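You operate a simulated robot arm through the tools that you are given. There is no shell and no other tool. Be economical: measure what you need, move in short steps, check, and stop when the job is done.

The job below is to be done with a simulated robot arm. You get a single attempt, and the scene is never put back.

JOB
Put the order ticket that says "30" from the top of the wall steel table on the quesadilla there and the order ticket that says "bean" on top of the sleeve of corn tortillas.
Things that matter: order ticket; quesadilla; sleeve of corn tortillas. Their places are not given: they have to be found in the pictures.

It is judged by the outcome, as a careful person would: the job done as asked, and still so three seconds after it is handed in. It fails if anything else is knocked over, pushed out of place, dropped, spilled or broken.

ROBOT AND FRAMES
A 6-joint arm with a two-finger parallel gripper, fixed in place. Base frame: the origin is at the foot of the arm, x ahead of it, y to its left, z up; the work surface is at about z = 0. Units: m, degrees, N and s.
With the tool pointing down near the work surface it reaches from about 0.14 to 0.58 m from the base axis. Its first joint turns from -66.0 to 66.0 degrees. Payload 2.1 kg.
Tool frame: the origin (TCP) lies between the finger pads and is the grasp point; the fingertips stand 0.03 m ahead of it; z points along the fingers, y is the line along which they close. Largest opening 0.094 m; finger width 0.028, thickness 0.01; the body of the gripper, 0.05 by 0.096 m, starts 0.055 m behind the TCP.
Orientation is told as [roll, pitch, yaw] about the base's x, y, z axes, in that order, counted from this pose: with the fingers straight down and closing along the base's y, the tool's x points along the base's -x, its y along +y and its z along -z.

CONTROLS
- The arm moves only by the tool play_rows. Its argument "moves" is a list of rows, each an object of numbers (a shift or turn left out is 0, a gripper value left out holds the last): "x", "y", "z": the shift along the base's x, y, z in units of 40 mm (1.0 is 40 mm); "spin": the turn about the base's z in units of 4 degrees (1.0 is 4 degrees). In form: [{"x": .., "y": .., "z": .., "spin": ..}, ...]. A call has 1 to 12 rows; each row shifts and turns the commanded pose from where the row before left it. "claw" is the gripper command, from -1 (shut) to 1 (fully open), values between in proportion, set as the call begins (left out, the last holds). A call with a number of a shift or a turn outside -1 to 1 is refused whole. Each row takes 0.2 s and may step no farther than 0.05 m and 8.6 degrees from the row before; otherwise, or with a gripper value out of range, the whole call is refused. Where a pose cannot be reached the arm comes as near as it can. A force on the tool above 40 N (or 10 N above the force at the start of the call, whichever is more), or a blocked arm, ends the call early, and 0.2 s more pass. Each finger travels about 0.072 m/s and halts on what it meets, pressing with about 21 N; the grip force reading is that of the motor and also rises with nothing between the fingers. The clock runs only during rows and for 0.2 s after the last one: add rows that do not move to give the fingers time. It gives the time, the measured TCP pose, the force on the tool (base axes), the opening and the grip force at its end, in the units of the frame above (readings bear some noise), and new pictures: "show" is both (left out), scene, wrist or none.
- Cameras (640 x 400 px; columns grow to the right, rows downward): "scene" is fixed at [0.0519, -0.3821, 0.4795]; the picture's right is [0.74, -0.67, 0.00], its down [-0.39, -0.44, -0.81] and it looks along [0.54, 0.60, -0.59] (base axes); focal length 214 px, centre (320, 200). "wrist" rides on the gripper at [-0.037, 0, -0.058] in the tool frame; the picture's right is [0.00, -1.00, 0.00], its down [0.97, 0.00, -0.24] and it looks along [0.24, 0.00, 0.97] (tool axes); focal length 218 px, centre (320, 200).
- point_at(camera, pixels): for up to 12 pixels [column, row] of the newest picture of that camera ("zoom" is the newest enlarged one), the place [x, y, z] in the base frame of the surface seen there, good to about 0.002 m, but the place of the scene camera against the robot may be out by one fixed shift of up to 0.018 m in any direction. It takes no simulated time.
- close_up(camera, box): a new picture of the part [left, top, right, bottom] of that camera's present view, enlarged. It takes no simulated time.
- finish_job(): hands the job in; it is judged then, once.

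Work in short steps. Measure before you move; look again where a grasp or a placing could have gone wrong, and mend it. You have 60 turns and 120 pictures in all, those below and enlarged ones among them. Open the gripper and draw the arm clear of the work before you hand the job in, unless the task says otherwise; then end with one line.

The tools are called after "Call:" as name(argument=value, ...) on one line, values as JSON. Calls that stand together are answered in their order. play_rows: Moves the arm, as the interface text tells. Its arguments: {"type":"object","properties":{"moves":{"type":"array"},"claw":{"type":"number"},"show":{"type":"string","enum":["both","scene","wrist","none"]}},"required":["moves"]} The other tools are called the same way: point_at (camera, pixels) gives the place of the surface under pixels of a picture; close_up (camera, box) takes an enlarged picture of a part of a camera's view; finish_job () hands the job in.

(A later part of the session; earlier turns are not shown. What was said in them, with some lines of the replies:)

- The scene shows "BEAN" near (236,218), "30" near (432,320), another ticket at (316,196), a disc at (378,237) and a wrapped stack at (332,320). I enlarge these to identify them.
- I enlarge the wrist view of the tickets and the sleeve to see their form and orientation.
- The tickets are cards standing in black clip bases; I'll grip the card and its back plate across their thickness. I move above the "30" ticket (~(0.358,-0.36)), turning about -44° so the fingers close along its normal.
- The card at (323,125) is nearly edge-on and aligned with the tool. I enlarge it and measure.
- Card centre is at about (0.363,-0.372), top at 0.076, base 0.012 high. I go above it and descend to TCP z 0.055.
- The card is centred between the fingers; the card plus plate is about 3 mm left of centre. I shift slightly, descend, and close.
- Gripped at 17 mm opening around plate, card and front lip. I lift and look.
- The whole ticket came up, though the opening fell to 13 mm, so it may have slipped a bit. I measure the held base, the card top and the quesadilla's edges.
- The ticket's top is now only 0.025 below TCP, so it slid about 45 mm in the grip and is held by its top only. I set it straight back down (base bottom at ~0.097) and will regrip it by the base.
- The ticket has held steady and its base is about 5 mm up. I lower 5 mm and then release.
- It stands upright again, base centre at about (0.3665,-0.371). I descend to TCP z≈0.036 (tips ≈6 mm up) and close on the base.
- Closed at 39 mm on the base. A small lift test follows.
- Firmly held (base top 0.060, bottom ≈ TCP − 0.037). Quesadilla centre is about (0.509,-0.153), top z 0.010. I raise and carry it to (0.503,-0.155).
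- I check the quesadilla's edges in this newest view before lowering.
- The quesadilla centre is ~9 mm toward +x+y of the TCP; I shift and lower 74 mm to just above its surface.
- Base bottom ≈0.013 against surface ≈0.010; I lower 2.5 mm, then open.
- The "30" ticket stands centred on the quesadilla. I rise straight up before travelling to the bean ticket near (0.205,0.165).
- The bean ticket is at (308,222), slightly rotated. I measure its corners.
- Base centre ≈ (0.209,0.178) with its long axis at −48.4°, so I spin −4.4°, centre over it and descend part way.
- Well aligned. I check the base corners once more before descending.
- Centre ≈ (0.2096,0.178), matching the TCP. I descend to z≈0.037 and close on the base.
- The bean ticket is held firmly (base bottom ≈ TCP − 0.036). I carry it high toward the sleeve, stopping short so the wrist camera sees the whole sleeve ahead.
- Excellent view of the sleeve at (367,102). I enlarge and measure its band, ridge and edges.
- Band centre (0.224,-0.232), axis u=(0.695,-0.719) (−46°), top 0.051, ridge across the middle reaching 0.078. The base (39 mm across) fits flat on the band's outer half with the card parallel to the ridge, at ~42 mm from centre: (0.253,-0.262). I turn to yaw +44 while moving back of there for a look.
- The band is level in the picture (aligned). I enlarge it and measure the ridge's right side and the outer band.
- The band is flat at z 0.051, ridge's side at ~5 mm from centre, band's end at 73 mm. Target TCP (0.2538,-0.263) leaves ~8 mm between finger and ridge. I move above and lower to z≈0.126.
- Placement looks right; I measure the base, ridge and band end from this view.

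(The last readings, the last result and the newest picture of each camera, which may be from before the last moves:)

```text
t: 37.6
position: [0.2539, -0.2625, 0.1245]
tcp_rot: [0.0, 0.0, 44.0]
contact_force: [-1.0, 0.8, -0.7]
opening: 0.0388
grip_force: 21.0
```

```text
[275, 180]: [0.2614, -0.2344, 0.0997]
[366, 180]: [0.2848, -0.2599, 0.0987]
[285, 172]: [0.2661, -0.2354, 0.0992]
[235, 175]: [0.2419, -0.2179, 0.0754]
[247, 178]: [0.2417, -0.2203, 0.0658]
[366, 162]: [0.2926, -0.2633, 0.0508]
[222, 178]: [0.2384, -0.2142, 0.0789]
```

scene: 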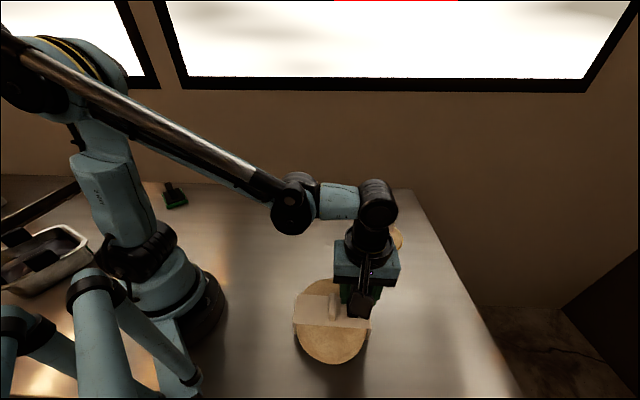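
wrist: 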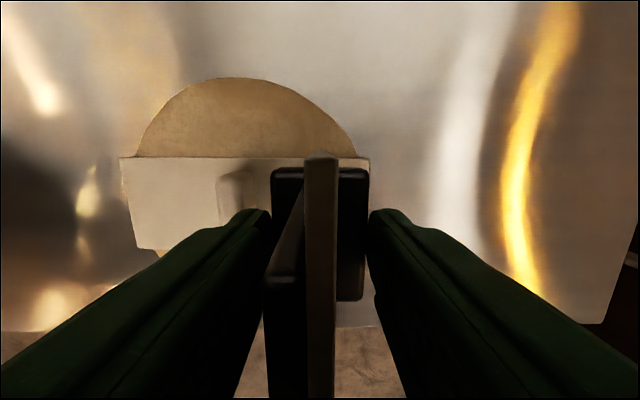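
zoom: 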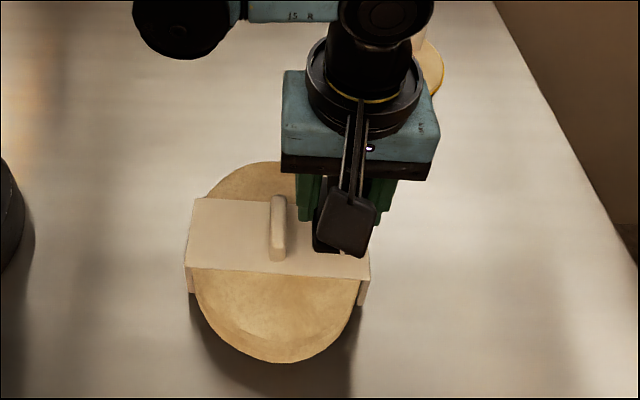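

Base spans clear of ridge (≥10 mm with finger) and inside the band's end. Base bottom ≈0.087; I lower 34 mm, then check.

Call:
play_rows(moves=[{"z": -0.4}, {"z": -0.3}, {"z": -0.15}, {}])

Call:
point_at(camera="wrist", pixels=[[285, 175], [355, 180], [300, 150]])

```text
t: 38.6
position: [0.2542, -0.2635, 0.0917]
tcp_rot: [-0.1, -0.2, 44.0]
contact_force: [-0.2, -0.2, 0.5]
opening: 0.0387
grip_force: 20.7
```

scene: 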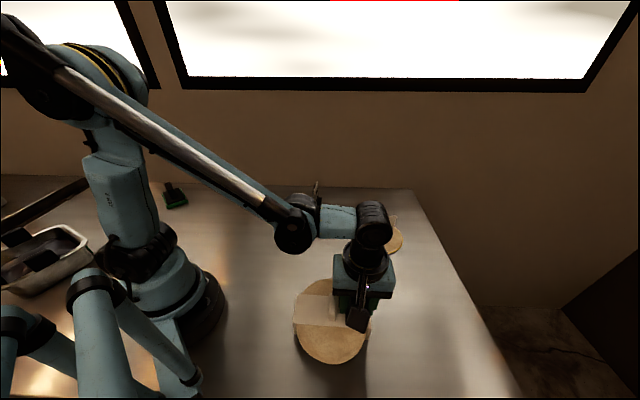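
wrist: 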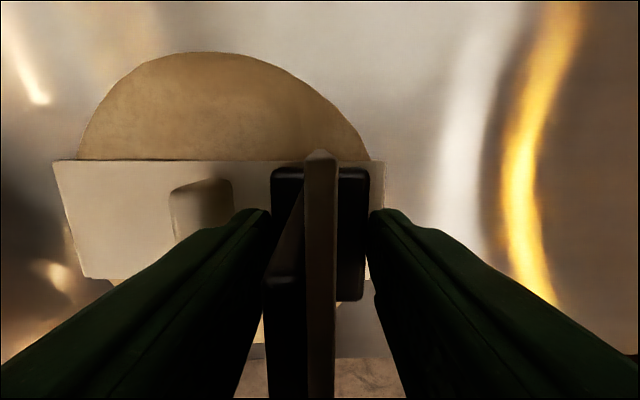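

```text
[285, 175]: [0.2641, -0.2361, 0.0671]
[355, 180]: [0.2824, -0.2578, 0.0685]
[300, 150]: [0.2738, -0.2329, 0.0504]
```

About 4 mm remain. I lower 3.2 mm, then open slightly to ~48 mm.

Call:
play_rows(moves=[{"z": -0.05}, {"z": -0.03}, {}], show="none")

Call:
point_at(camera="wrist", pixels=[[285, 175], [355, 180], [300, 150]])

```text
t: 39.4
position: [0.2531, -0.2631, 0.0884]
tcp_rot: [0.0, 0.0, 44.0]
contact_force: [-0.2, 0.5, -0.6]
opening: 0.0389
grip_force: 21.1
```

```text
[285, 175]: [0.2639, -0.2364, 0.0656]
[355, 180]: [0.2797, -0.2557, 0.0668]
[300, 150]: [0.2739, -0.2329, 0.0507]
```

TCP 0.088 puts the bottom at ≈0.0515; one more millimetre, then a partial opening.

Call:
play_rows(moves=[{"z": -0.03}, {}], show="none")

Call:
play_rows(moves=[{}, {}, {}], claw=0.03, show="wrist")

```text
t: 40.0
position: [0.2548, -0.2646, 0.0875]
tcp_rot: [0.0, 0.0, 44.0]
contact_force: [-0.5, 0.1, -0.6]
opening: 0.0388
grip_force: 20.8
```

```text
t: 40.8
position: [0.2536, -0.2628, 0.0888]
tcp_rot: [0.0, 0.0, 44.0]
contact_force: [-0.4, -0.6, 0.2]
opening: 0.0481
grip_force: 0.0
```

wrist: 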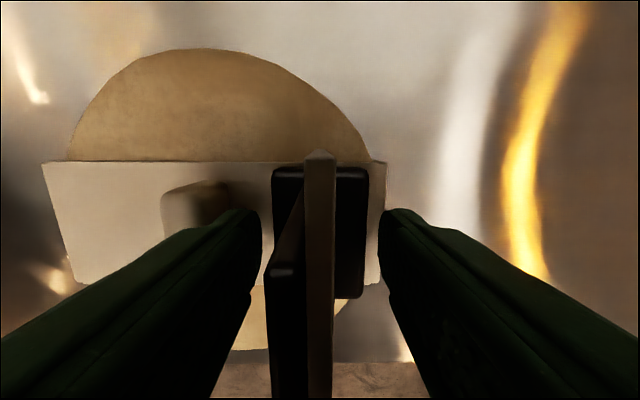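

Released: the base stays put and the fingers are clear on both sides. I lift straight up slowly and check.

Call:
play_rows(moves=[{"z": 0.4}, {"z": 0.5}, {"z": 0.8}, {"z": 1}, {"z": 1}, {"z": 1}, {}])

Call:
close_up(camera="scene", box=[260, 180, 460, 380])

```text
t: 42.4
position: [0.2543, -0.2637, 0.2761]
tcp_rot: [0.0, 0.0, 44.0]
contact_force: [1.3, 0.5, -0.4]
opening: 0.0482
grip_force: 0.0
```

scene: 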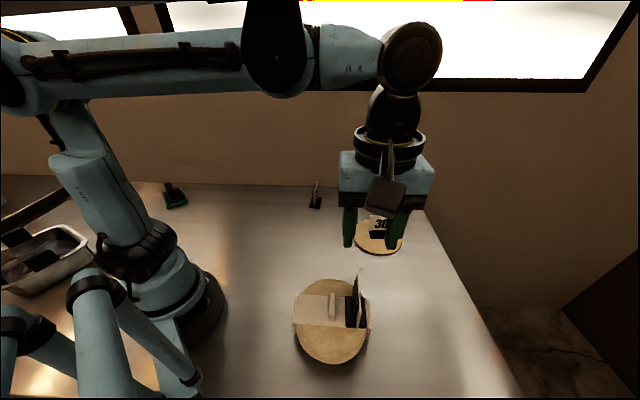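
wrist: 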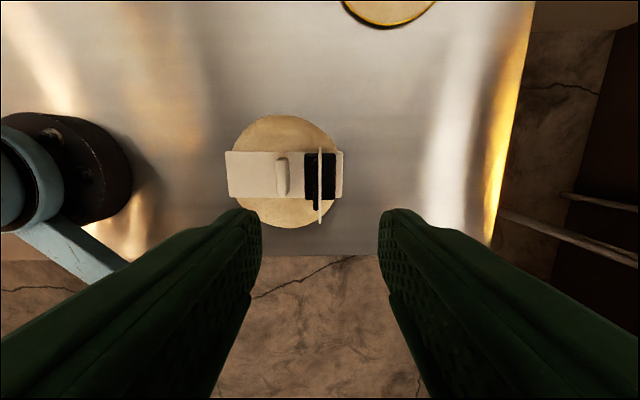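

```text
2.00 times, centred on (360, 280) of scene
```

zoom: 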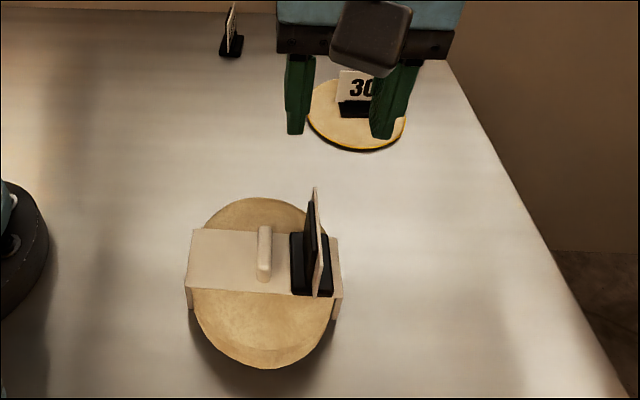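

Both tickets stand upright: "30" on the quesadilla, "bean" flat on the sleeve beside its ridge. I open fully, draw the arm clear, and check that nothing drifts.

Call:
play_rows(moves=[{"y": 0.7, "z": 0.3}, {"y": 0.7, "z": 0.3}, {"y": 0.7}, {"y": 0.7}, {"y": 0.7}, {"y": 0.7}, {}, {}], claw=1, show="scene")

```text
t: 44.2
position: [0.2543, -0.0949, 0.2995]
tcp_rot: [0.0, 0.0, 44.0]
contact_force: [-0.5, -0.1, -0.2]
opening: 0.0941
grip_force: 0.1
```

scene: 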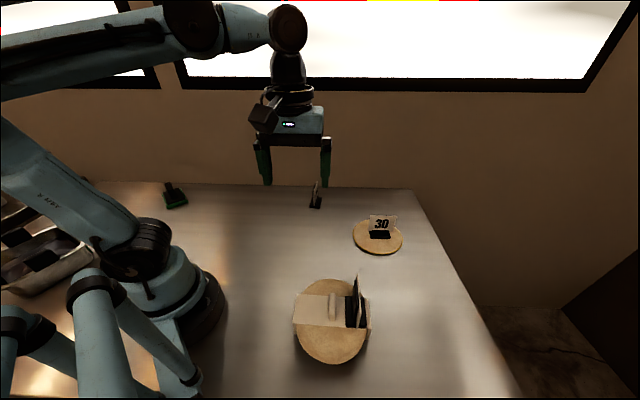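

Everything is stable, the arm is clear and the gripper is open, so I hand the job in.

Call:
finish_job()

```text
The job is handed in.
```

The "30" ticket now stands on the quesadilla and the "bean" ticket stands on the sleeve of corn tortillas; both were upright in the last picture, and nothing else was disturbed.
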